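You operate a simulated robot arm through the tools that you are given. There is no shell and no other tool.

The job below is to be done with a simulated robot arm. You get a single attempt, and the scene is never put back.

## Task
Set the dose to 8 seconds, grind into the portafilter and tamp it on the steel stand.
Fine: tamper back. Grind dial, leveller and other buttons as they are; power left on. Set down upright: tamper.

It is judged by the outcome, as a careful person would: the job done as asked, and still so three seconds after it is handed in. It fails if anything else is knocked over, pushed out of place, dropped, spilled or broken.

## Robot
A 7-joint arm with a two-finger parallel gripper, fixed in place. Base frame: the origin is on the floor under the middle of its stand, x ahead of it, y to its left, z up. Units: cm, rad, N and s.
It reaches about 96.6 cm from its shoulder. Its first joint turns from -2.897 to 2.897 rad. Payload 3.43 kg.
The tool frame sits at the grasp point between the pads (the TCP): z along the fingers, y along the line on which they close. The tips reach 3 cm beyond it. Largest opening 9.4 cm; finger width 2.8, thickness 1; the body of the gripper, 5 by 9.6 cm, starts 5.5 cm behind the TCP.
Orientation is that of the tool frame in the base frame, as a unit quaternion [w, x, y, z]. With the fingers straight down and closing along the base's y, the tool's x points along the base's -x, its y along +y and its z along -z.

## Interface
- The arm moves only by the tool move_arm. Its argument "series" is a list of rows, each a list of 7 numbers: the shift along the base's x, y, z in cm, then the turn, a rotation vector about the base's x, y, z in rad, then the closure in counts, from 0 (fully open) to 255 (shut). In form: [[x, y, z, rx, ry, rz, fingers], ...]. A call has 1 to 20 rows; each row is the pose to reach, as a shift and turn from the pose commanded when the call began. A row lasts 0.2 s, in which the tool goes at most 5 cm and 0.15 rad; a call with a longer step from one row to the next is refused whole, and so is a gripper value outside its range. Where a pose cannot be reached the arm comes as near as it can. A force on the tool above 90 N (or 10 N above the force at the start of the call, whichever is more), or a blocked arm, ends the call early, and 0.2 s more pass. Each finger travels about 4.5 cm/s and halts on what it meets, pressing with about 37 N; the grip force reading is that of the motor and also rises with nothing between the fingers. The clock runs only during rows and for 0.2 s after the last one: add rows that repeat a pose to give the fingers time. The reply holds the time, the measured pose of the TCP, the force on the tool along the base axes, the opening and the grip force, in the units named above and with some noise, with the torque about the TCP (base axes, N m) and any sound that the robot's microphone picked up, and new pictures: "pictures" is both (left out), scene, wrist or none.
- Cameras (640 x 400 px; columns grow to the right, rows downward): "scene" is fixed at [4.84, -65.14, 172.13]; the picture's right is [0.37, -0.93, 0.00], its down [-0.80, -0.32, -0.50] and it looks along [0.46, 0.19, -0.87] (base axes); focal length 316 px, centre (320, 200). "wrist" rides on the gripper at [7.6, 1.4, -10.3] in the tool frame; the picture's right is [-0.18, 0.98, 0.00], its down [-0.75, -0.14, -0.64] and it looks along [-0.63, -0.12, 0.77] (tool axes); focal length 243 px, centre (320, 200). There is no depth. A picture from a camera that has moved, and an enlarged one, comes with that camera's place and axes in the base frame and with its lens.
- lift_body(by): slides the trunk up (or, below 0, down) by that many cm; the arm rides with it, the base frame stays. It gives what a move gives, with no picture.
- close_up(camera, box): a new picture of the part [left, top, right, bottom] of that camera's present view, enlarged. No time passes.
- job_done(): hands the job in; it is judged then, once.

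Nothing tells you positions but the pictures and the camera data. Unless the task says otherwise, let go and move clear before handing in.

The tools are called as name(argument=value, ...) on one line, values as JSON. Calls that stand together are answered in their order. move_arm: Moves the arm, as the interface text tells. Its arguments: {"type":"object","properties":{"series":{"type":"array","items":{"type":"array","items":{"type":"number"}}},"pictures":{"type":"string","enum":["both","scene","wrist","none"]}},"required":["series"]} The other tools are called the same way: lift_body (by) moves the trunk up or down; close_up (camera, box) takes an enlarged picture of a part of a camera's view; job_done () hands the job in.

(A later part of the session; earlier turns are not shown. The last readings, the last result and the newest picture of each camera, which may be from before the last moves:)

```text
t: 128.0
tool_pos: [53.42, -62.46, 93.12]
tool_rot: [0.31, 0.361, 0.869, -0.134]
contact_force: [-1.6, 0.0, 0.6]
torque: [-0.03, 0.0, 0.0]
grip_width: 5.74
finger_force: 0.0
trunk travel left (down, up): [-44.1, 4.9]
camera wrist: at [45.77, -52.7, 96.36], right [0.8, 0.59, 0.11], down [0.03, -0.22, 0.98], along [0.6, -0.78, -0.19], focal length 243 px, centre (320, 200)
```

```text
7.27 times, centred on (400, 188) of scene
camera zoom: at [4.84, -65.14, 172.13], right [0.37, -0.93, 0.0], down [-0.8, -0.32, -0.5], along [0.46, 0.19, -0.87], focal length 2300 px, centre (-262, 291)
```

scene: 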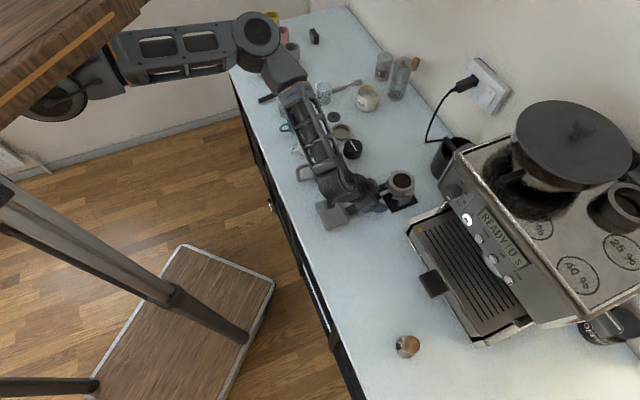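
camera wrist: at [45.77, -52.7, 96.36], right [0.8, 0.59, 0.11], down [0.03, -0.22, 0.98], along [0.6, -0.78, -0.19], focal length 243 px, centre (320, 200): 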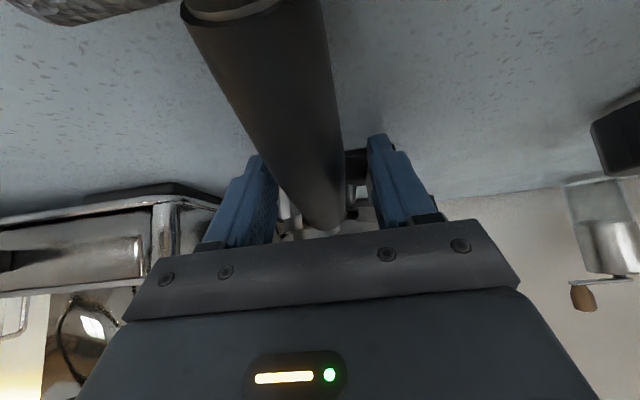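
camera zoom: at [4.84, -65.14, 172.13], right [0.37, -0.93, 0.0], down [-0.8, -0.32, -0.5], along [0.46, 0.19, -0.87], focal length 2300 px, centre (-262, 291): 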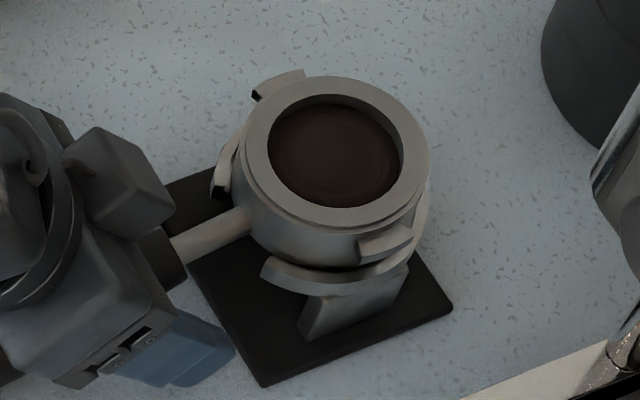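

The portafilter is seated in the stand just as originally, with the coffee level. I'll back the fingers out along their axis and rise clear.

move_arm(series=[[-0.45, 0.46, 0.78, 0, 0, 0, 100], [-1.3, 1.35, 2.3, 0, 0, 0, 100], [-2.3, 2.4, 4.1, 0, 0, 0, 60], [-3.4, 3.5, 6, 0, 0, 0, 0], [-4.5, 4.6, 8, 0, 0, 0, 0], [-6, 6, 11, 0, 0, 0, 0], [-7, 7, 14, 0, 0, 0, 0], [-7, 7, 14, 0, 0, 0, 0]], pictures="both")

close_up(camera="wrist", box=[0, 0, 240, 200])

close_up(camera="scene", box=[380, 315, 440, 375])

```text
t: 129.8
tool_pos: [46.56, -55.53, 107.19]
tool_rot: [0.309, 0.36, 0.87, -0.133]
contact_force: [-0.4, -0.5, -0.4]
torque: [-0.01, -0.01, -0.03]
grip_width: 9.39
finger_force: 0.1
trunk travel left (down, up): [-44.1, 4.9]
camera wrist: at [38.83, -45.81, 110.27], right [0.8, 0.59, 0.11], down [0.03, -0.22, 0.98], along [0.6, -0.78, -0.19], focal length 243 px, centre (320, 200)
```

scene: 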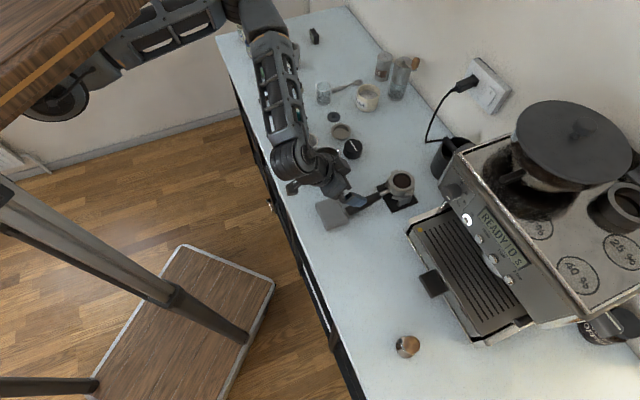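
wrist: 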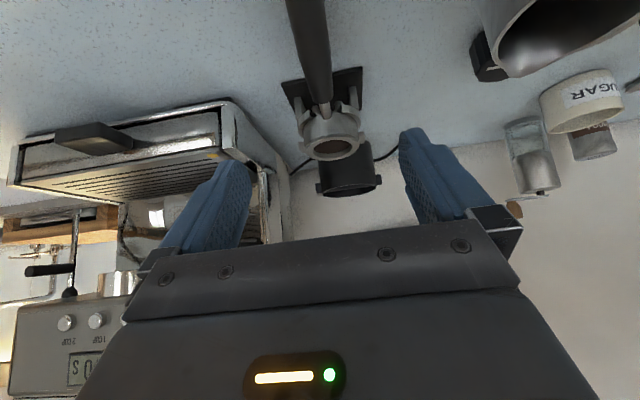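

```text
2.00 times, centred on (120, 100) of wrist
camera zoom: at [38.83, -45.81, 110.27], right [0.8, 0.59, 0.11], down [0.03, -0.22, 0.98], along [0.6, -0.78, -0.19], focal length 485 px, centre (720, 400)
```

zoom: 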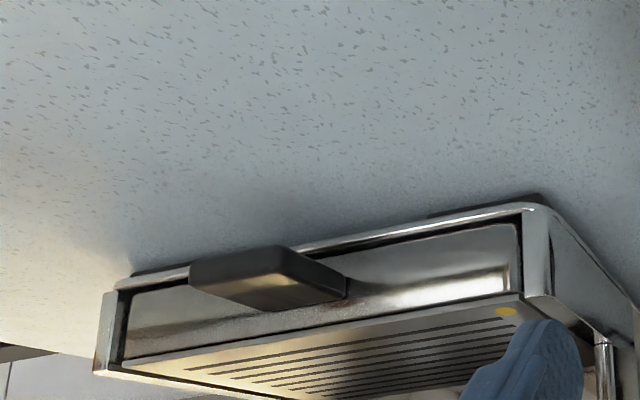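

```text
6.67 times, centred on (410, 345) of scene
camera zoom: at [4.84, -65.14, 172.13], right [0.37, -0.93, 0.0], down [-0.8, -0.32, -0.5], along [0.46, 0.19, -0.87], focal length 2108 px, centre (-280, -767)
```

zoom: 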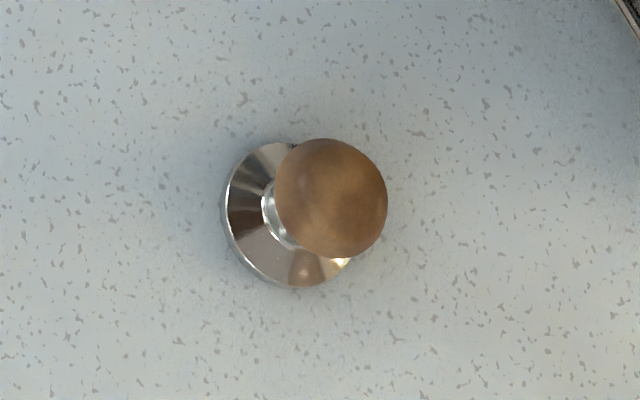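

Now the tamper: base ~5.1 cm diameter at about (18.8, -81.1), wooden knob centred at z≈95.5, total height ~8.3 cm. I'll turn the fingers straight down and travel over to hover above it.

move_arm(series=[[-1.5, -1, 1, 0.08, 0.08, 0.005, 0], [-4, -3.3, 2, 0.17, 0.17, 0.01, 0], [-7, -6, 2, 0.26, 0.26, 0.014, 0], [-10, -8.8, 2, 0.35, 0.35, 0.014, 0], [-13, -11.6, 2, 0.44, 0.44, 0.014, 0], [-15, -13.5, 2, 0.48, 0.48, 0.014, 0], [-15, -13.5, 2, 0.48, 0.48, 0.014, 0]], pictures="none")

move_arm(series=[[-2.5, -2.3, 0, 0, 0, 0, 0], [-5, -4.7, 0, 0, 0, 0, 0], [-7.5, -7.1, 0, 0, 0, 0, 0], [-10, -9.6, 0, 0, 0, 0, 0], [-12.5, -12, 0, 0, 0, 0, 0], [-12.5, -12, 0, 0, 0, 0, 0]], pictures="both")

```text
t: 131.4
tool_pos: [31.31, -69.11, 109.21]
tool_rot: [0.002, 0.376, 0.927, -0.005]
contact_force: [-1.4, 0.0, 0.2]
torque: [-0.02, -0.01, -0.02]
grip_width: 9.41
finger_force: 0.0
trunk travel left (down, up): [-44.1, 4.9]
```

```text
t: 132.8
tool_pos: [20.47, -75.91, 109.25]
tool_rot: [0.003, 0.376, 0.927, -0.004]
contact_force: [-0.1, -0.3, -1.3]
torque: [-0.03, -0.01, 0.01]
grip_width: 9.39
finger_force: 0.1
out of reach, approached as far as the arm can: row 4, 5, 6
trunk travel left (down, up): [-44.1, 4.9]
camera wrist: at [16.03, -69.49, 119.48], right [0.82, 0.58, 0.0], down [0.44, -0.62, 0.65], along [0.37, -0.53, -0.76], focal length 243 px, centre (320, 200)
```

scene: 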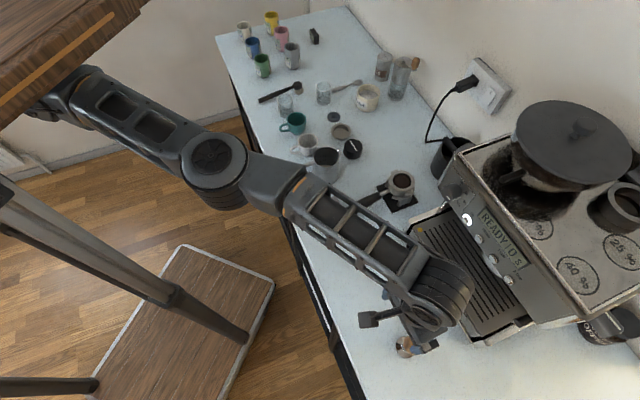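
wrist: 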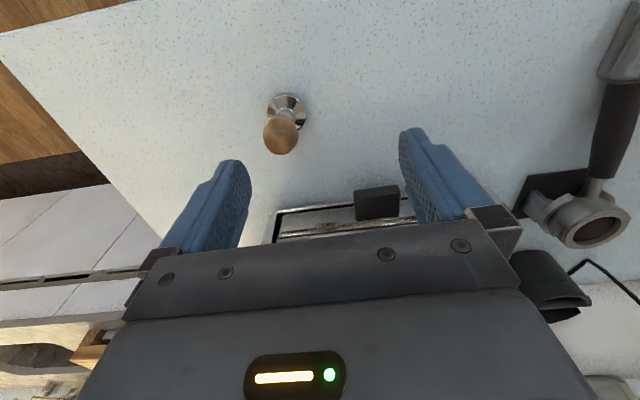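

The arm reached its limit with the fingers vertical there, so I'll approach the tamper with a tilted hand instead. First a close-up to locate it precisely.

close_up(camera="wrist", box=[250, 80, 320, 165])

close_up(camera="scene", box=[375, 155, 425, 210])

```text
4.71 times, centred on (285, 122) of wrist
camera zoom: at [16.03, -69.49, 119.48], right [0.82, 0.58, 0.0], down [0.44, -0.62, 0.65], along [0.37, -0.53, -0.76], focal length 1142 px, centre (485, 565)
```

zoom: 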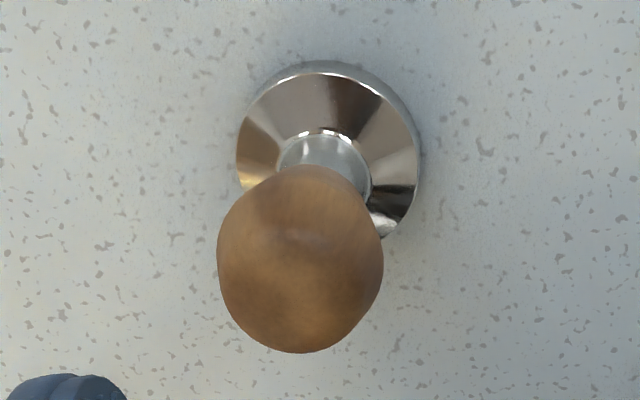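

```text
7.27 times, centred on (400, 182) of scene
camera zoom: at [4.84, -65.14, 172.13], right [0.37, -0.93, 0.0], down [-0.8, -0.32, -0.5], along [0.46, 0.19, -0.87], focal length 2300 px, centre (-262, 327)
```

zoom: 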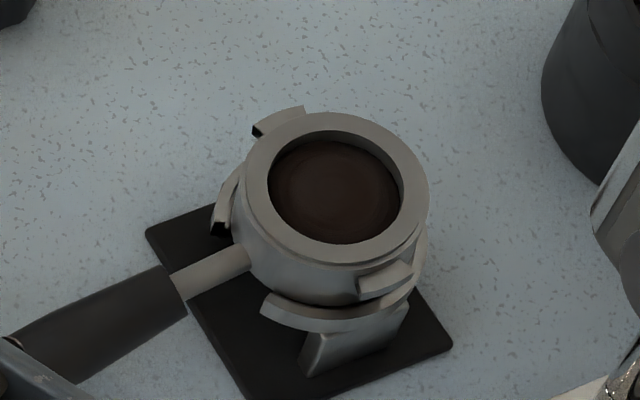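

move_arm(series=[[0, 0.7, 0, 0, 0, -0.12, 0], [0, 1.5, 0, 0, 0, -0.24, 0], [0, 2, 0, 0, 0, -0.34, 0], [0, 2, 0, 0, 0, -0.436, 0], [0, 2, 0, 0, 0, -0.436, 0]], pictures="none")

move_arm(series=[[-0.2, -0.8, 0, -0.11, -0.04, 0, 0], [-0.4, -1.8, 0, -0.22, -0.08, 0, 0], [-0.6, -2.8, 0, -0.33, -0.12, 0, 0], [-0.8, -3.8, 0, -0.41, -0.149, 0, 0], [-0.8, -3.8, 0, -0.41, -0.149, 0, 0]], pictures="both")

```text
t: 134.0
tool_pos: [20.43, -73.7, 109.15]
tool_rot: [0.002, 0.567, 0.823, -0.004]
contact_force: [-0.4, -0.2, -0.6]
torque: [-0.01, 0.03, 0.02]
grip_width: 9.4
finger_force: 0.0
trunk travel left (down, up): [-44.1, 4.9]
```

```text
t: 135.2
tool_pos: [19.57, -77.42, 109.21]
tool_rot: [0.178, 0.554, 0.803, -0.131]
contact_force: [-0.6, 0.3, -0.1]
torque: [-0.01, -0.02, 0.0]
grip_width: 9.37
finger_force: 0.1
trunk travel left (down, up): [-44.1, 4.9]
camera wrist: at [16.93, -66.34, 115.17], right [0.98, 0.19, 0.07], down [0.02, -0.42, 0.91], along [0.2, -0.89, -0.42], focal length 243 px, centre (320, 200)
```

scene: 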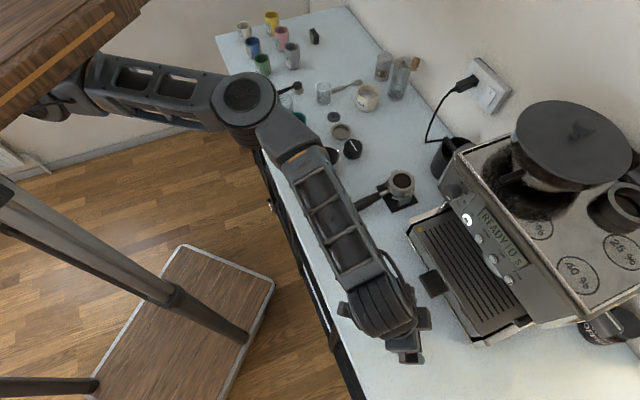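
wrist: 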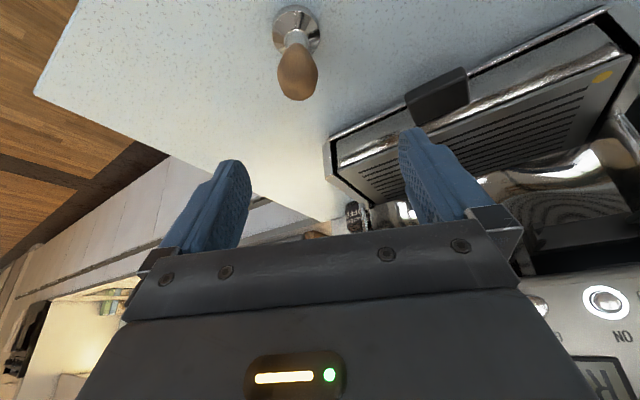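

Good posture now. I'll descend toward the tamper knob in two stages with a check in between.

move_arm(series=[[-0.2, -1.2, -2, 0, 0, 0, 0], [-0.4, -2.4, -4, 0, 0, 0, 0], [-0.57, -3.5, -6.2, 0, 0, 0, 0], [-0.57, -3.5, -8.2, 0, 0, 0, 0], [-0.57, -3.5, -8.2, 0, 0, 0, 0]], pictures="both")

close_up(camera="wrist", box=[220, 0, 440, 200])

close_up(camera="scene", box=[360, 290, 460, 390])

```text
t: 136.4
tool_pos: [19.0, -80.8, 100.87]
tool_rot: [0.178, 0.554, 0.803, -0.13]
contact_force: [-0.7, -0.5, -0.3]
torque: [-0.02, -0.03, 0.01]
grip_width: 9.42
finger_force: 0.1
trunk travel left (down, up): [-44.1, 4.9]
camera wrist: at [16.44, -69.81, 106.86], right [0.98, 0.19, 0.07], down [0.02, -0.42, 0.91], along [0.2, -0.89, -0.42], focal length 243 px, centre (320, 200)
```

scene: 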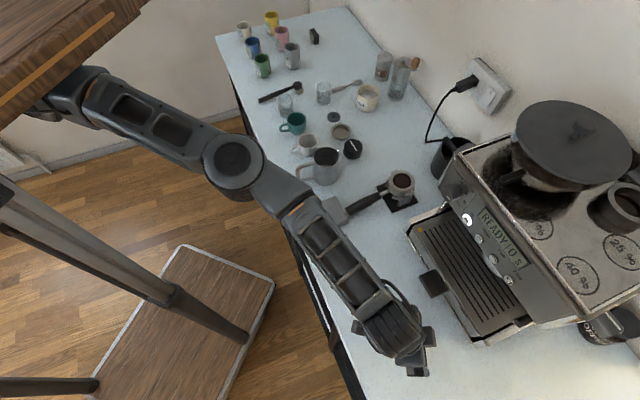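
wrist: 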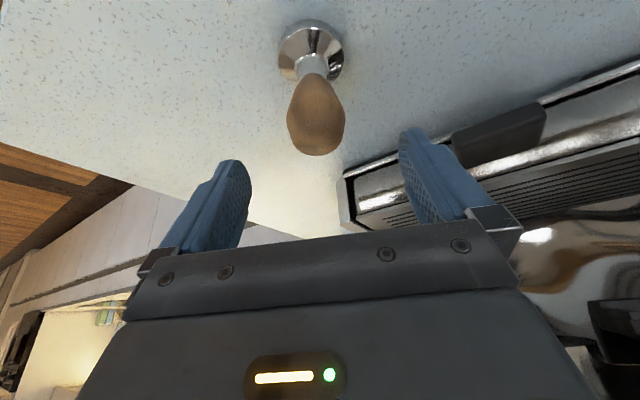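

```text
2.00 times, centred on (330, 100) of wrist
camera zoom: at [16.44, -69.81, 106.86], right [0.98, 0.19, 0.07], down [0.02, -0.42, 0.91], along [0.2, -0.89, -0.42], focal length 485 px, centre (300, 400)
```

zoom: 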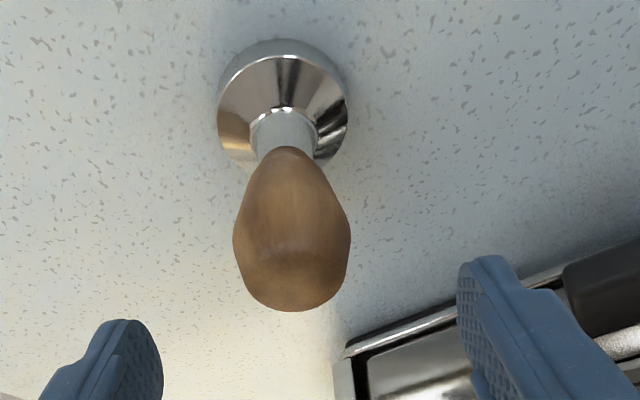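

```text
4.00 times, centred on (410, 340) of scene
camera zoom: at [4.84, -65.14, 172.13], right [0.37, -0.93, 0.0], down [-0.8, -0.32, -0.5], along [0.46, 0.19, -0.87], focal length 1265 px, centre (-40, -360)
```

zoom: 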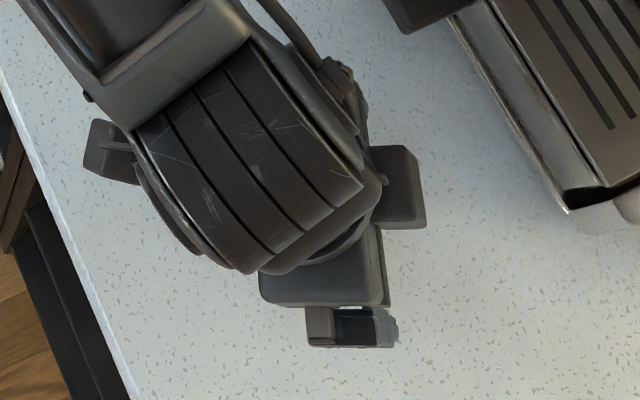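

The tamper's wooden handle is egg-shaped, widest (~3.55 cm) at z≈96, centred at about (19.07, -80.8). I'll lower to that height and close gently.

move_arm(series=[[0.05, 0, -1.5, 0, 0, 0, 0], [0.05, 0, -3, 0, 0, 0, 40], [0.05, 0, -4.4, 0, 0, 0, 70], [0.05, 0, -4.9, 0, 0, 0, 90], [0.05, 0, -4.9, 0, 0, 0, 100]], pictures="wrist")

close_up(camera="wrist", box=[220, 0, 440, 240])

```text
t: 137.6
tool_pos: [18.86, -80.97, 96.02]
tool_rot: [0.177, 0.554, 0.803, -0.131]
contact_force: [0.4, 0.5, -0.3]
torque: [0.01, 0.01, 0.01]
grip_width: 5.71
finger_force: 0.1
trunk travel left (down, up): [-44.1, 4.9]
camera wrist: at [16.43, -69.83, 102.03], right [0.98, 0.19, 0.07], down [0.02, -0.42, 0.91], along [0.2, -0.89, -0.42], focal length 243 px, centre (320, 200)
```

wrist: 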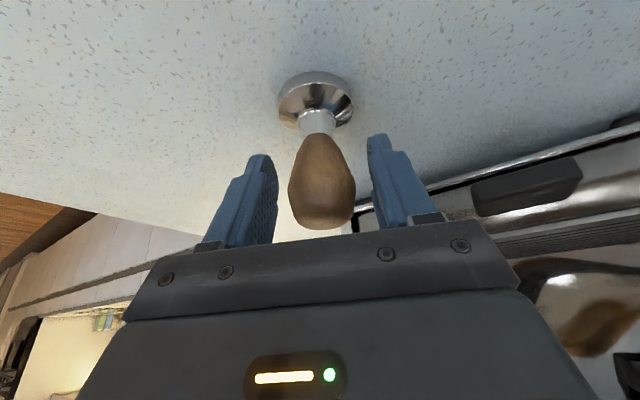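

```text
1.67 times, centred on (330, 120) of wrist
camera zoom: at [16.43, -69.83, 102.03], right [0.98, 0.19, 0.07], down [0.02, -0.42, 0.91], along [0.2, -0.89, -0.42], focal length 404 px, centre (303, 333)
```

zoom: 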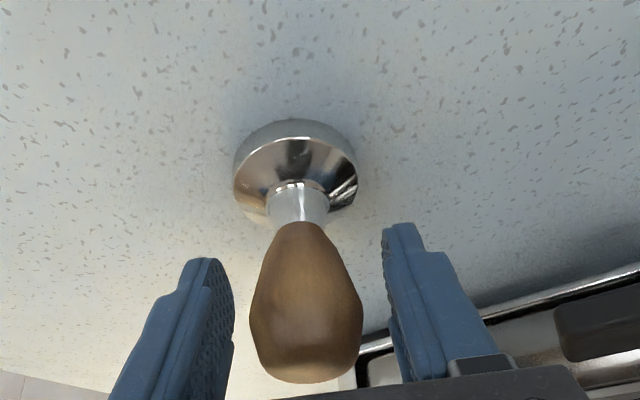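

move_arm(series=[[0, 0, 0, 0, 0, 0, 125], [0, 0, 0, 0, 0, 0, 145], [0, 0, 0, 0, 0, 0, 165], [0, 0, 0, 0, 0, 0, 255], [0, 0, 0, 0, 0, 0, 255], [0, 0, 0, 0, 0, 0, 255]], pictures="wrist")

close_up(camera="wrist", box=[220, 0, 440, 240])

```text
t: 139.0
tool_pos: [18.94, -80.87, 96.07]
tool_rot: [0.177, 0.554, 0.803, -0.131]
contact_force: [2.0, 0.4, -0.3]
torque: [0.02, -0.05, -0.01]
grip_width: 3.49
finger_force: 36.7
trunk travel left (down, up): [-44.1, 4.9]
camera wrist: at [16.45, -69.83, 102.06], right [0.98, 0.19, 0.07], down [0.02, -0.42, 0.91], along [0.2, -0.89, -0.42], focal length 243 px, centre (320, 200)
```

wrist: 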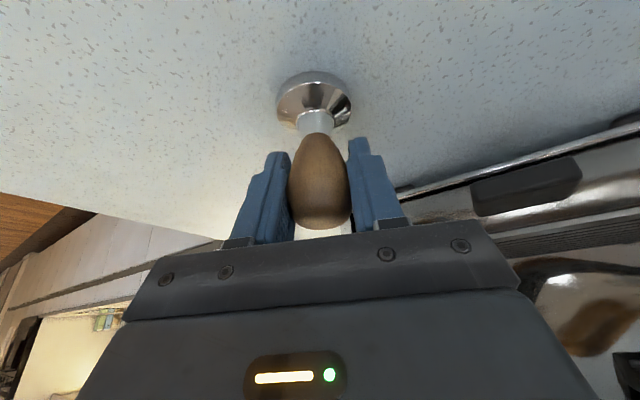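

```text
1.67 times, centred on (330, 120) of wrist
camera zoom: at [16.45, -69.83, 102.06], right [0.98, 0.19, 0.07], down [0.02, -0.42, 0.91], along [0.2, -0.89, -0.42], focal length 404 px, centre (303, 333)
```

zoom: 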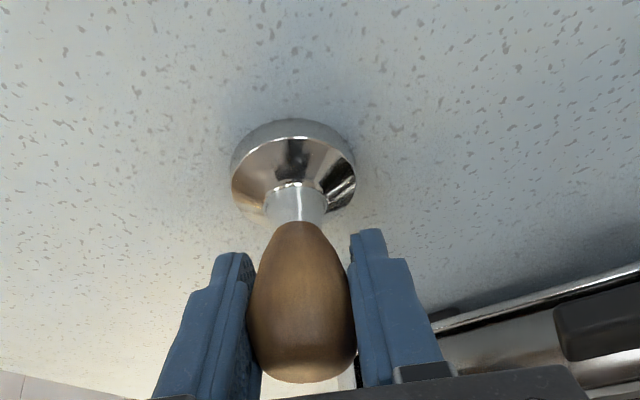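

Firmly gripped and still upright. Lifting slowly.

move_arm(series=[[0, 0, 0.4, 0, 0, 0, 255], [0, 0, 1, 0, 0, 0, 255], [0, 0, 2, 0, 0, 0, 255], [0, 0, 3.2, 0, 0, 0, 255], [0, 0, 4.5, 0, 0, 0, 255], [0, 0, 6, 0, 0, 0, 255], [0, 0, 6, 0, 0, 0, 255]], pictures="both")

close_up(camera="wrist", box=[220, 0, 440, 240])

```text
t: 140.6
tool_pos: [19.0, -80.81, 101.86]
tool_rot: [0.178, 0.553, 0.803, -0.13]
contact_force: [0.3, -0.8, -5.4]
torque: [0.0, 0.01, -0.02]
grip_width: 3.51
finger_force: 37.0
trunk travel left (down, up): [-44.1, 4.9]
camera wrist: at [16.47, -69.79, 107.97], right [0.98, 0.19, 0.07], down [0.02, -0.42, 0.91], along [0.2, -0.88, -0.42], focal length 243 px, centre (320, 200)
```

scene: 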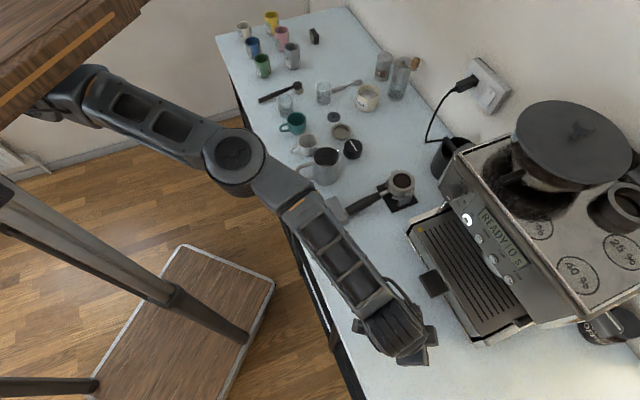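
wrist: 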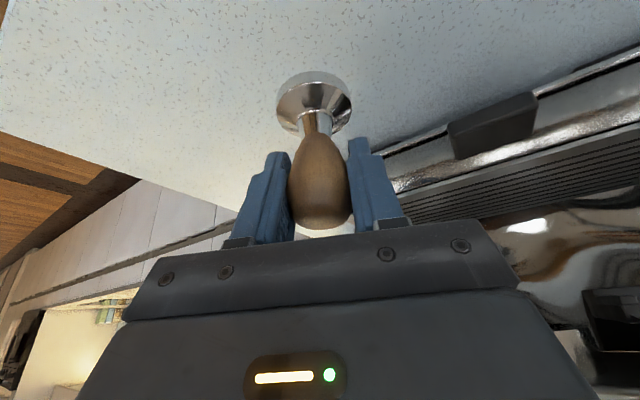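

```text
1.67 times, centred on (330, 120) of wrist
camera zoom: at [16.47, -69.79, 107.97], right [0.98, 0.19, 0.07], down [0.02, -0.42, 0.91], along [0.2, -0.88, -0.42], focal length 404 px, centre (303, 333)
```

zoom: 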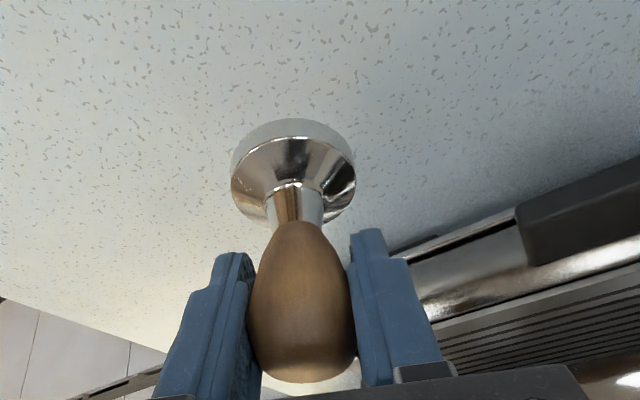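

The tamper lifts cleanly with no slip (5.4 N). I'll raise it and carry it along the counter front to a point before the stand.

move_arm(series=[[0, 0, 2.5, 0, 0, 0, 255], [0, 0.3, 5.5, 0, 0, 0, 255], [1, 1.5, 8.2, 0, 0, 0, 255], [3, 3.5, 8.2, 0, 0, 0, 255], [5.5, 5.8, 8.2, 0, 0, 0, 255], [8, 8.1, 8.2, 0, 0, 0, 255], [10.5, 10.3, 8.2, 0, 0, 0, 255], [13, 12.5, 8.2, 0, 0, 0, 255], [15.5, 14.7, 8.2, 0, 0, 0, 255], [18, 16.9, 8.2, 0, 0, 0, 255], [20.5, 19, 8.2, 0, 0, 0, 255], [23, 21.2, 8.2, 0, 0, 0, 255], [25, 23, 8.2, 0, 0, 0, 255], [26.2, 24, 8.2, 0, 0, 0, 255], [26.2, 24, 8.2, 0, 0, 0, 255]], pictures="both")

```text
t: 143.8
tool_pos: [45.34, -57.02, 110.3]
tool_rot: [0.178, 0.554, 0.803, -0.13]
contact_force: [-0.5, -0.1, -5.8]
torque: [-0.03, 0.0, 0.03]
grip_width: 3.49
finger_force: 36.8
trunk travel left (down, up): [-44.1, 4.9]
camera wrist: at [42.74, -45.88, 116.22], right [0.98, 0.19, 0.07], down [0.02, -0.42, 0.91], along [0.2, -0.89, -0.42], focal length 243 px, centre (320, 200)
```

scene: 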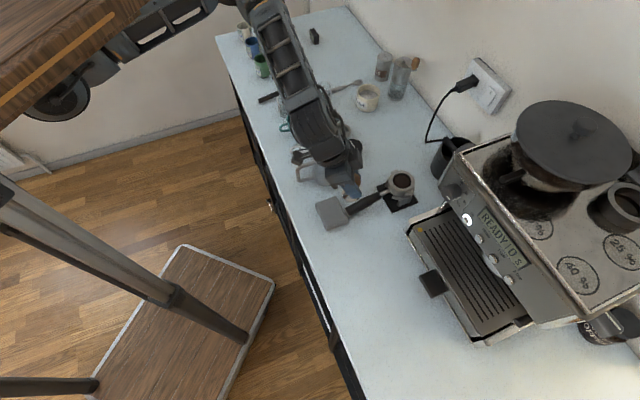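
wrist: 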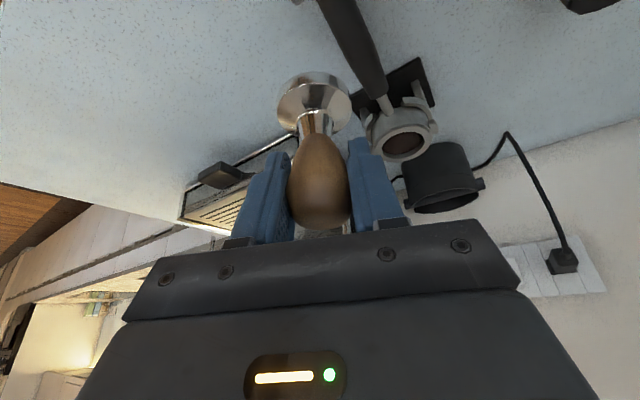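

close_up(camera="wrist", box=[360, 95, 450, 165])

close_up(camera="wrist", box=[260, 60, 370, 160])

```text
5.71 times, centred on (405, 130) of wrist
camera zoom: at [42.74, -45.88, 116.22], right [0.98, 0.19, 0.07], down [0.02, -0.42, 0.91], along [0.2, -0.89, -0.42], focal length 1386 px, centre (-166, 600)
```

zoom: 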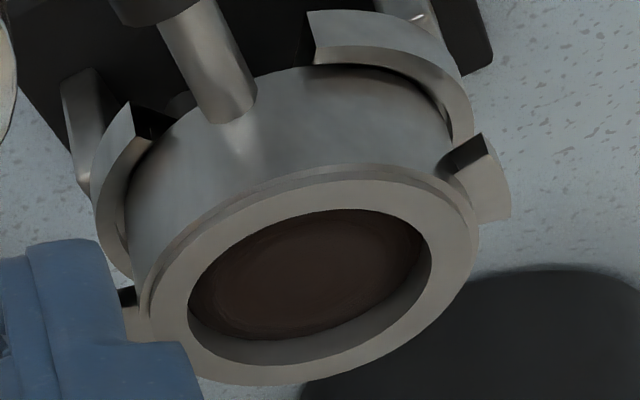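

```text
4.00 times, centred on (315, 110) of wrist
camera zoom: at [42.74, -45.88, 116.22], right [0.98, 0.19, 0.07], down [0.02, -0.42, 0.91], along [0.2, -0.89, -0.42], focal length 970 px, centre (340, 560)
```

zoom: 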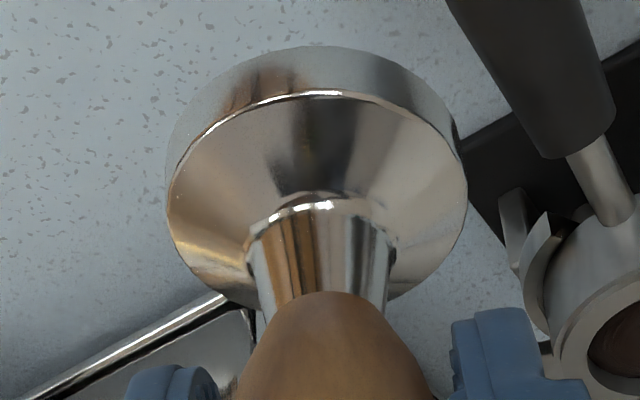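

The tamper base (~4.9 cm) should fit the basket (~5.3 cm) with about 2 mm clearance all round, so I need a careful relative alignment. Moving to hover just above the basket.

move_arm(series=[[2, -1.6, 0, 0, 0, 0, 255], [5, -4, 0, 0, 0, 0, 255], [8, -6.3, 0, 0, 0, 0, 255], [11, -8.7, 0, 0, 0, 0, 255], [13, -10.3, -1, 0, 0, 0, 255], [13.56, -10.7, -2.3, 0, 0, 0, 255], [13.56, -10.7, -2.3, 0, 0, 0, 255]], pictures="both")

close_up(camera="wrist", box=[260, 40, 370, 160])

close_up(camera="scene", box=[370, 140, 430, 210])

```text
t: 145.4
tool_pos: [58.68, -67.56, 107.85]
tool_rot: [0.178, 0.554, 0.803, -0.13]
contact_force: [0.0, 0.2, -5.6]
torque: [0.0, -0.02, -0.01]
grip_width: 3.51
finger_force: 36.9
trunk travel left (down, up): [-44.1, 4.9]
camera wrist: at [56.21, -56.53, 113.84], right [0.98, 0.19, 0.07], down [0.02, -0.42, 0.91], along [0.2, -0.88, -0.42], focal length 243 px, centre (320, 200)
```

scene: 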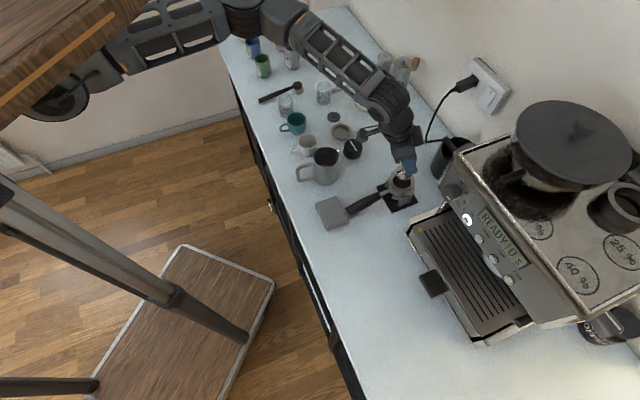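
wrist: 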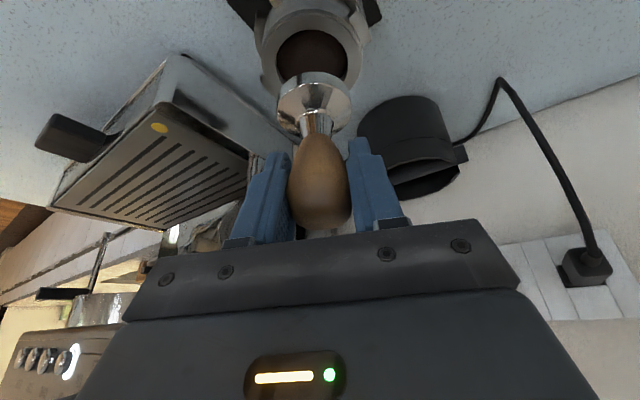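

```text
3.33 times, centred on (315, 100) of wrist
camera zoom: at [56.21, -56.53, 113.84], right [0.98, 0.19, 0.07], down [0.02, -0.42, 0.91], along [0.2, -0.88, -0.42], focal length 809 px, centre (337, 533)
```

zoom: 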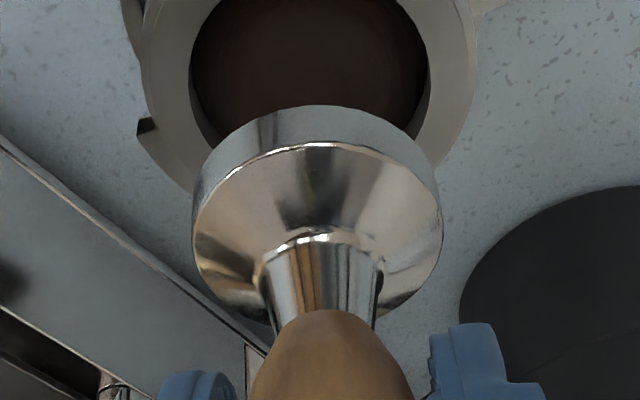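

```text
5.71 times, centred on (400, 175) of scene
camera zoom: at [4.84, -65.14, 172.13], right [0.37, -0.93, 0.0], down [-0.8, -0.32, -0.5], along [0.46, 0.19, -0.87], focal length 1807 px, centre (-137, 343)
```

zoom: 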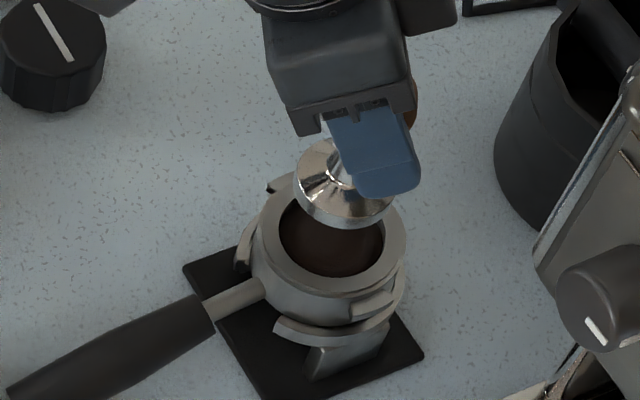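

Both cameras see the tamper base and the basket. Zooming to measure the relative offset.

close_up(camera="wrist", box=[245, 0, 385, 120])

close_up(camera="scene", box=[380, 155, 420, 195])

```text
3.33 times, centred on (315, 60) of wrist
camera zoom: at [56.21, -56.53, 113.84], right [0.98, 0.19, 0.07], down [0.02, -0.42, 0.91], along [0.2, -0.88, -0.42], focal length 809 px, centre (337, 667)
```

zoom: 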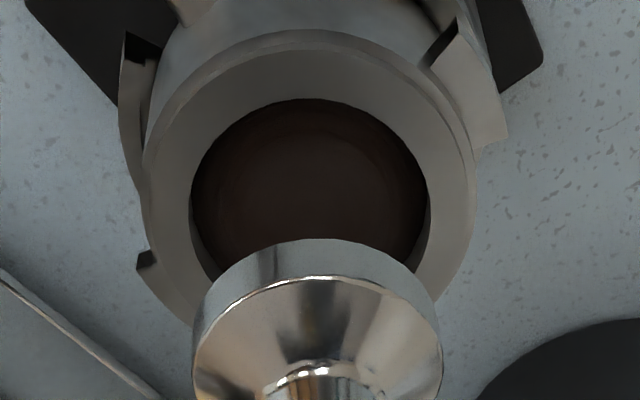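

```text
10.00 times, centred on (400, 175) of scene
camera zoom: at [4.84, -65.14, 172.13], right [0.37, -0.93, 0.0], down [-0.8, -0.32, -0.5], along [0.46, 0.19, -0.87], focal length 3162 px, centre (-480, 450)
```

zoom: 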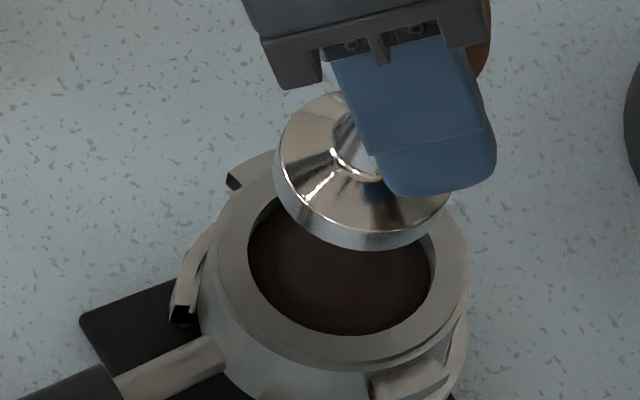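

Laterally the tamper is within ~0.1 cm; forward/back is less certain because of the height difference. I'll lower it close to the rim and compare again at nearly equal heights.

move_arm(series=[[-0.02, 0.08, -0.8, 0, 0, 0, 255], [-0.03, 0.15, -1.6, 0, 0, 0, 255], [-0.03, 0.15, -2.4, 0, 0, 0, 255], [-0.03, 0.15, -2.4, 0, 0, 0, 255]], pictures="none")

close_up(camera="wrist", box=[245, 20, 385, 140])

close_up(camera="scene", box=[380, 160, 420, 200])

```text
t: 146.4
tool_pos: [58.85, -67.49, 105.59]
tool_rot: [0.178, 0.554, 0.803, -0.13]
contact_force: [-0.4, 0.1, -4.9]
torque: [0.02, 0.0, -0.02]
grip_width: 3.48
finger_force: 36.8
trunk travel left (down, up): [-44.1, 4.9]
```

```text
3.33 times, centred on (315, 80) of wrist
camera zoom: at [56.23, -56.37, 111.53], right [0.98, 0.19, 0.07], down [0.02, -0.42, 0.91], along [0.2, -0.89, -0.42], focal length 809 px, centre (337, 600)
```

zoom: 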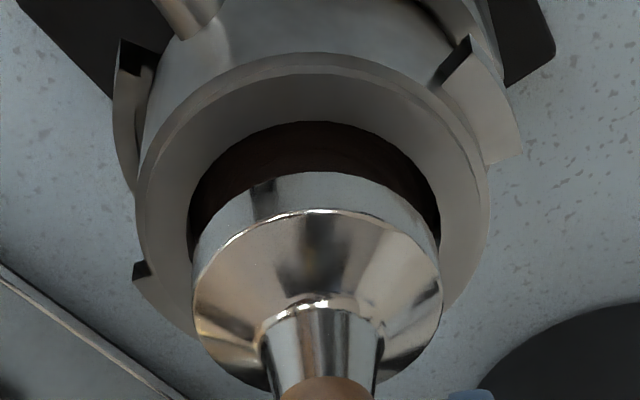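

```text
10.00 times, centred on (400, 180) of scene
camera zoom: at [4.84, -65.14, 172.13], right [0.37, -0.93, 0.0], down [-0.8, -0.32, -0.5], along [0.46, 0.19, -0.87], focal length 3162 px, centre (-480, 400)
```

zoom: 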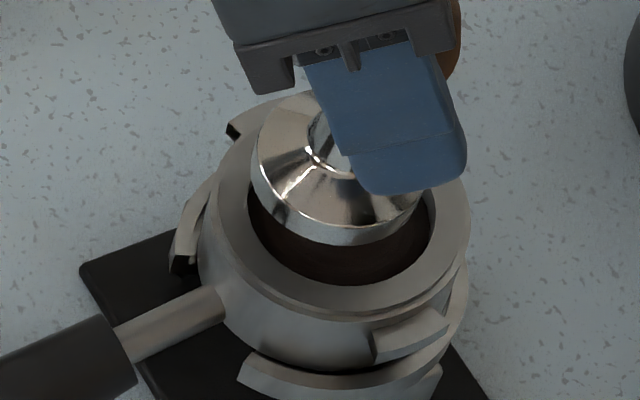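

Combining the two views (each reliable in a different direction), the tamper sits about 0.45 cm too close to the hand side. I'll shift it forward by that, lower another 0.9 cm and re-measure.

move_arm(series=[[0.05, -0.22, 0, 0, 0, 0, 255], [0.1, -0.44, -0.3, 0, 0, 0, 255], [0.1, -0.44, -0.9, 0, 0, 0, 255], [0.1, -0.44, -0.9, 0, 0, 0, 255]], pictures="none")

close_up(camera="wrist", box=[245, 20, 385, 140])

close_up(camera="scene", box=[380, 160, 420, 200])

```text
t: 147.4
tool_pos: [58.97, -67.8, 104.55]
tool_rot: [0.178, 0.553, 0.804, -0.129]
contact_force: [0.5, -0.6, -5.1]
torque: [0.01, -0.03, -0.03]
grip_width: 3.49
finger_force: 36.9
trunk travel left (down, up): [-44.1, 4.9]
```

```text
3.33 times, centred on (315, 80) of wrist
camera zoom: at [56.32, -56.78, 110.53], right [0.98, 0.19, 0.07], down [0.02, -0.42, 0.91], along [0.2, -0.88, -0.42], focal length 809 px, centre (337, 600)
```

zoom: 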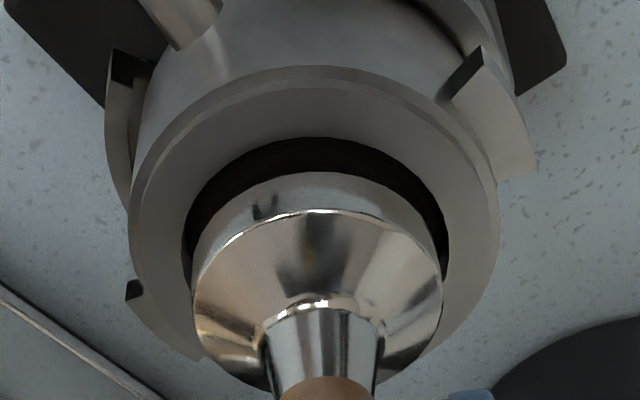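

```text
10.00 times, centred on (400, 180) of scene
camera zoom: at [4.84, -65.14, 172.13], right [0.37, -0.93, 0.0], down [-0.8, -0.32, -0.5], along [0.46, 0.19, -0.87], focal length 3162 px, centre (-480, 400)
```

zoom: 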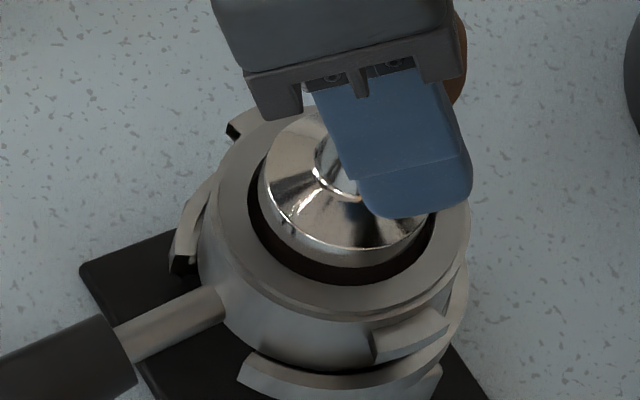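

Now both views agree the tamper is centred over the basket (within ~0.1 cm). Lowering carefully into it.

move_arm(series=[[0, 0, -0.2, 0, 0, 0, 255], [0, 0, -0.4, 0, 0, 0, 255], [0, 0, -0.6, 0, 0, 0, 255], [0, 0, -0.6, 0, 0, 0, 255]], pictures="none")

close_up(camera="scene", box=[380, 160, 420, 200])

close_up(camera="wrist", box=[245, 20, 385, 140])

```text
t: 148.4
tool_pos: [58.91, -67.93, 104.02]
tool_rot: [0.178, 0.554, 0.803, -0.131]
contact_force: [0.4, -0.3, -5.2]
torque: [0.03, -0.01, -0.01]
grip_width: 3.5
finger_force: 36.8
trunk travel left (down, up): [-44.1, 4.9]
```

```text
10.00 times, centred on (400, 180) of scene
camera zoom: at [4.84, -65.14, 172.13], right [0.37, -0.93, 0.0], down [-0.8, -0.32, -0.5], along [0.46, 0.19, -0.87], focal length 3162 px, centre (-480, 400)
```

zoom: 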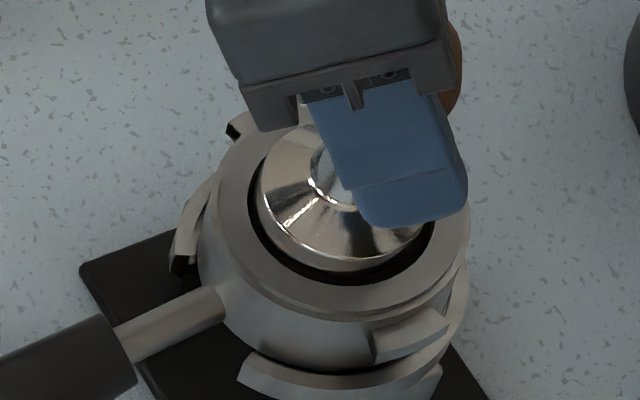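

```text
3.33 times, centred on (315, 80) of wrist
camera zoom: at [56.34, -56.77, 110.02], right [0.98, 0.19, 0.07], down [0.02, -0.42, 0.91], along [0.2, -0.88, -0.42], focal length 809 px, centre (337, 600)
```

zoom: 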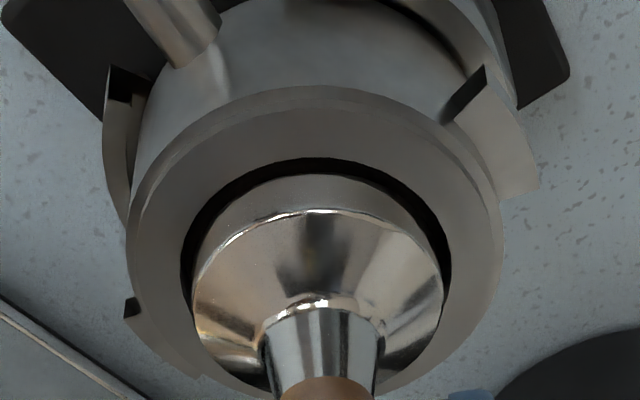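

The tamper is concentric with the basket in both views. Continuing down into it.

move_arm(series=[[0, 0, -0.2, 0, 0, 0, 255], [0, 0, -0.4, 0, 0, 0, 255], [0, 0, -0.4, 0, 0, 0, 255]], pictures="none")

close_up(camera="scene", box=[380, 160, 420, 200])

close_up(camera="wrist", box=[245, 20, 385, 140])

```text
t: 149.2
tool_pos: [58.83, -67.84, 103.68]
tool_rot: [0.178, 0.554, 0.803, -0.13]
contact_force: [-0.1, -0.2, -4.3]
torque: [-0.06, 0.0, 0.02]
grip_width: 3.48
finger_force: 36.8
trunk travel left (down, up): [-44.1, 4.9]
```

```text
10.00 times, centred on (400, 180) of scene
camera zoom: at [4.84, -65.14, 172.13], right [0.37, -0.93, 0.0], down [-0.8, -0.32, -0.5], along [0.46, 0.19, -0.87], focal length 3162 px, centre (-480, 400)
```

zoom: 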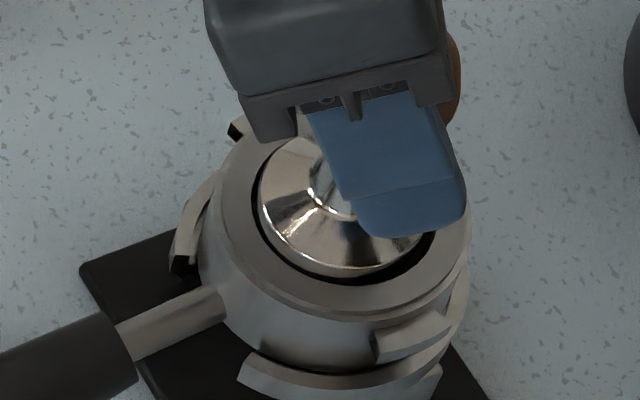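

```text
3.33 times, centred on (315, 80) of wrist
camera zoom: at [56.31, -56.85, 109.62], right [0.98, 0.19, 0.07], down [0.02, -0.42, 0.91], along [0.2, -0.89, -0.42], focal length 809 px, centre (337, 600)
```

zoom: 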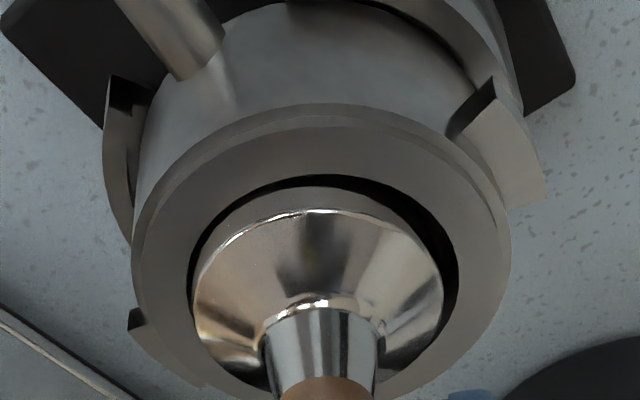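

move_arm(series=[[0.06, 0.01, -0.2, 0, 0, 0, 255], [0.06, 0.01, -0.4, 0, 0, 0, 255], [0.06, 0.01, -0.4, 0, 0, 0, 255]], pictures="none")

close_up(camera="wrist", box=[245, 20, 385, 140])

```text
t: 150.0
tool_pos: [59.01, -67.9, 103.55]
tool_rot: [0.18, 0.552, 0.803, -0.132]
contact_force: [0.2, -1.5, 19.0]
torque: [0.24, 0.36, 0.01]
grip_width: 3.49
finger_force: 36.8
trunk travel left (down, up): [-44.1, 4.9]
```

```text
3.33 times, centred on (315, 80) of wrist
camera zoom: at [56.39, -56.86, 109.46], right [0.98, 0.19, 0.07], down [0.02, -0.42, 0.91], along [0.2, -0.89, -0.41], focal length 809 px, centre (337, 600)
```

zoom: 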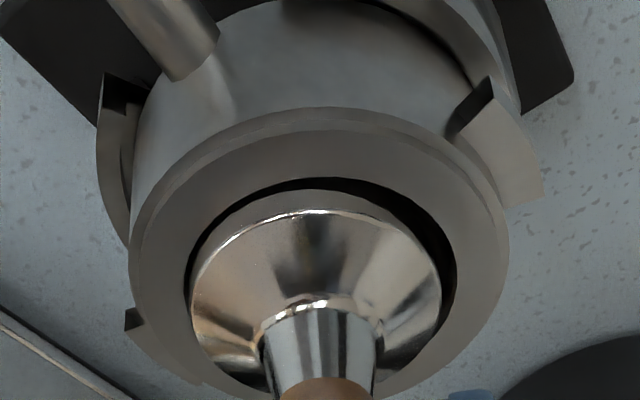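

Contact: ~19 N upward with the base about 0.4 cm below the rim. Let me check whether that's the coffee bed or an edge.

close_up(camera="scene", box=[380, 160, 420, 200])

close_up(camera="wrist", box=[270, 50, 370, 130])

```text
10.00 times, centred on (400, 180) of scene
camera zoom: at [4.84, -65.14, 172.13], right [0.37, -0.93, 0.0], down [-0.8, -0.32, -0.5], along [0.46, 0.19, -0.87], focal length 3162 px, centre (-480, 400)
```

zoom: 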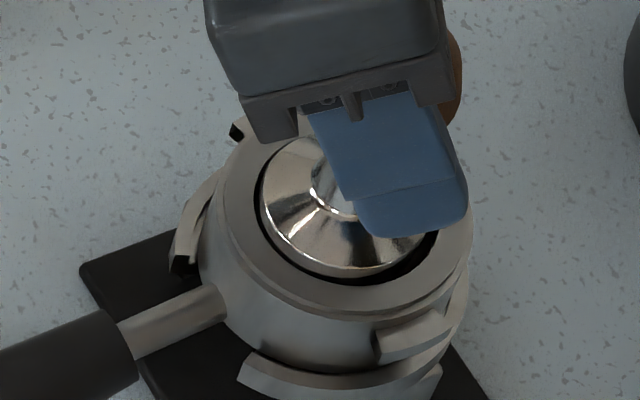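

```text
5.00 times, centred on (320, 90) of wrist
camera zoom: at [56.39, -56.86, 109.46], right [0.98, 0.19, 0.07], down [0.02, -0.42, 0.91], along [0.2, -0.89, -0.41], focal length 1213 px, centre (320, 750)
```

zoom: 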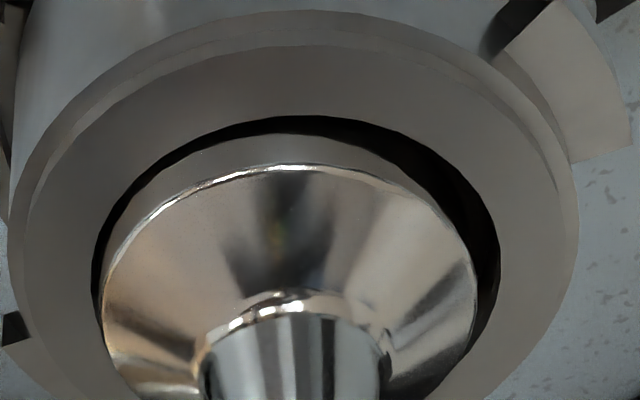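

The tamper sits a little to the left in the basket and may be touching the wall there. I'll lift it slightly, shift ~0.12 cm to the right, and lower again.

move_arm(series=[[0, 0, 0.3, 0, 0, 0, 255], [0, 0, 0.55, 0, 0, 0, 255], [0.12, 0.03, 0.55, 0, 0, 0, 255], [0.12, 0.03, 0.55, 0, 0, 0, 255]], pictures="none")

close_up(camera="wrist", box=[270, 50, 370, 130])

close_up(camera="scene", box=[380, 160, 420, 200])

```text
t: 151.0
tool_pos: [58.98, -67.81, 103.69]
tool_rot: [0.176, 0.554, 0.803, -0.13]
contact_force: [0.2, 0.2, -4.0]
torque: [0.02, -0.02, 0.01]
grip_width: 3.48
finger_force: 37.6
trunk travel left (down, up): [-44.1, 4.9]
```

```text
5.00 times, centred on (320, 90) of wrist
camera zoom: at [56.51, -56.76, 109.68], right [0.98, 0.19, 0.07], down [0.02, -0.43, 0.9], along [0.2, -0.88, -0.42], focal length 1213 px, centre (320, 750)
```

zoom: 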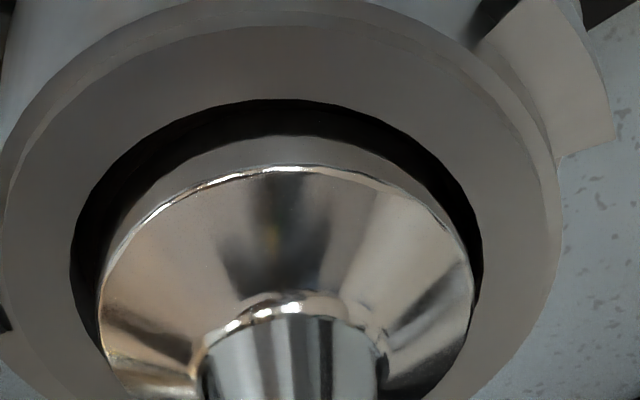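

```text
10.00 times, centred on (400, 180) of scene
camera zoom: at [4.84, -65.14, 172.13], right [0.37, -0.93, 0.0], down [-0.8, -0.32, -0.5], along [0.46, 0.19, -0.87], focal length 3162 px, centre (-480, 400)
```

zoom: 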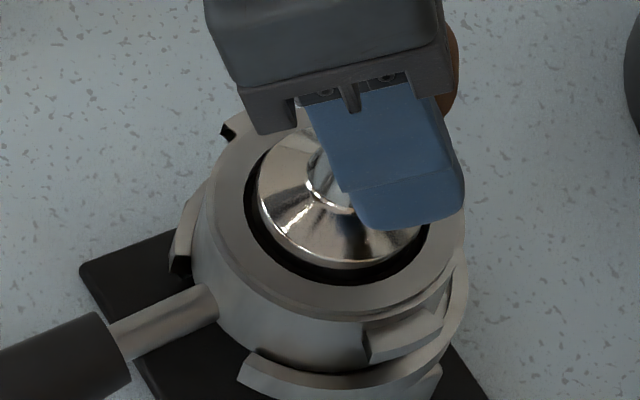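

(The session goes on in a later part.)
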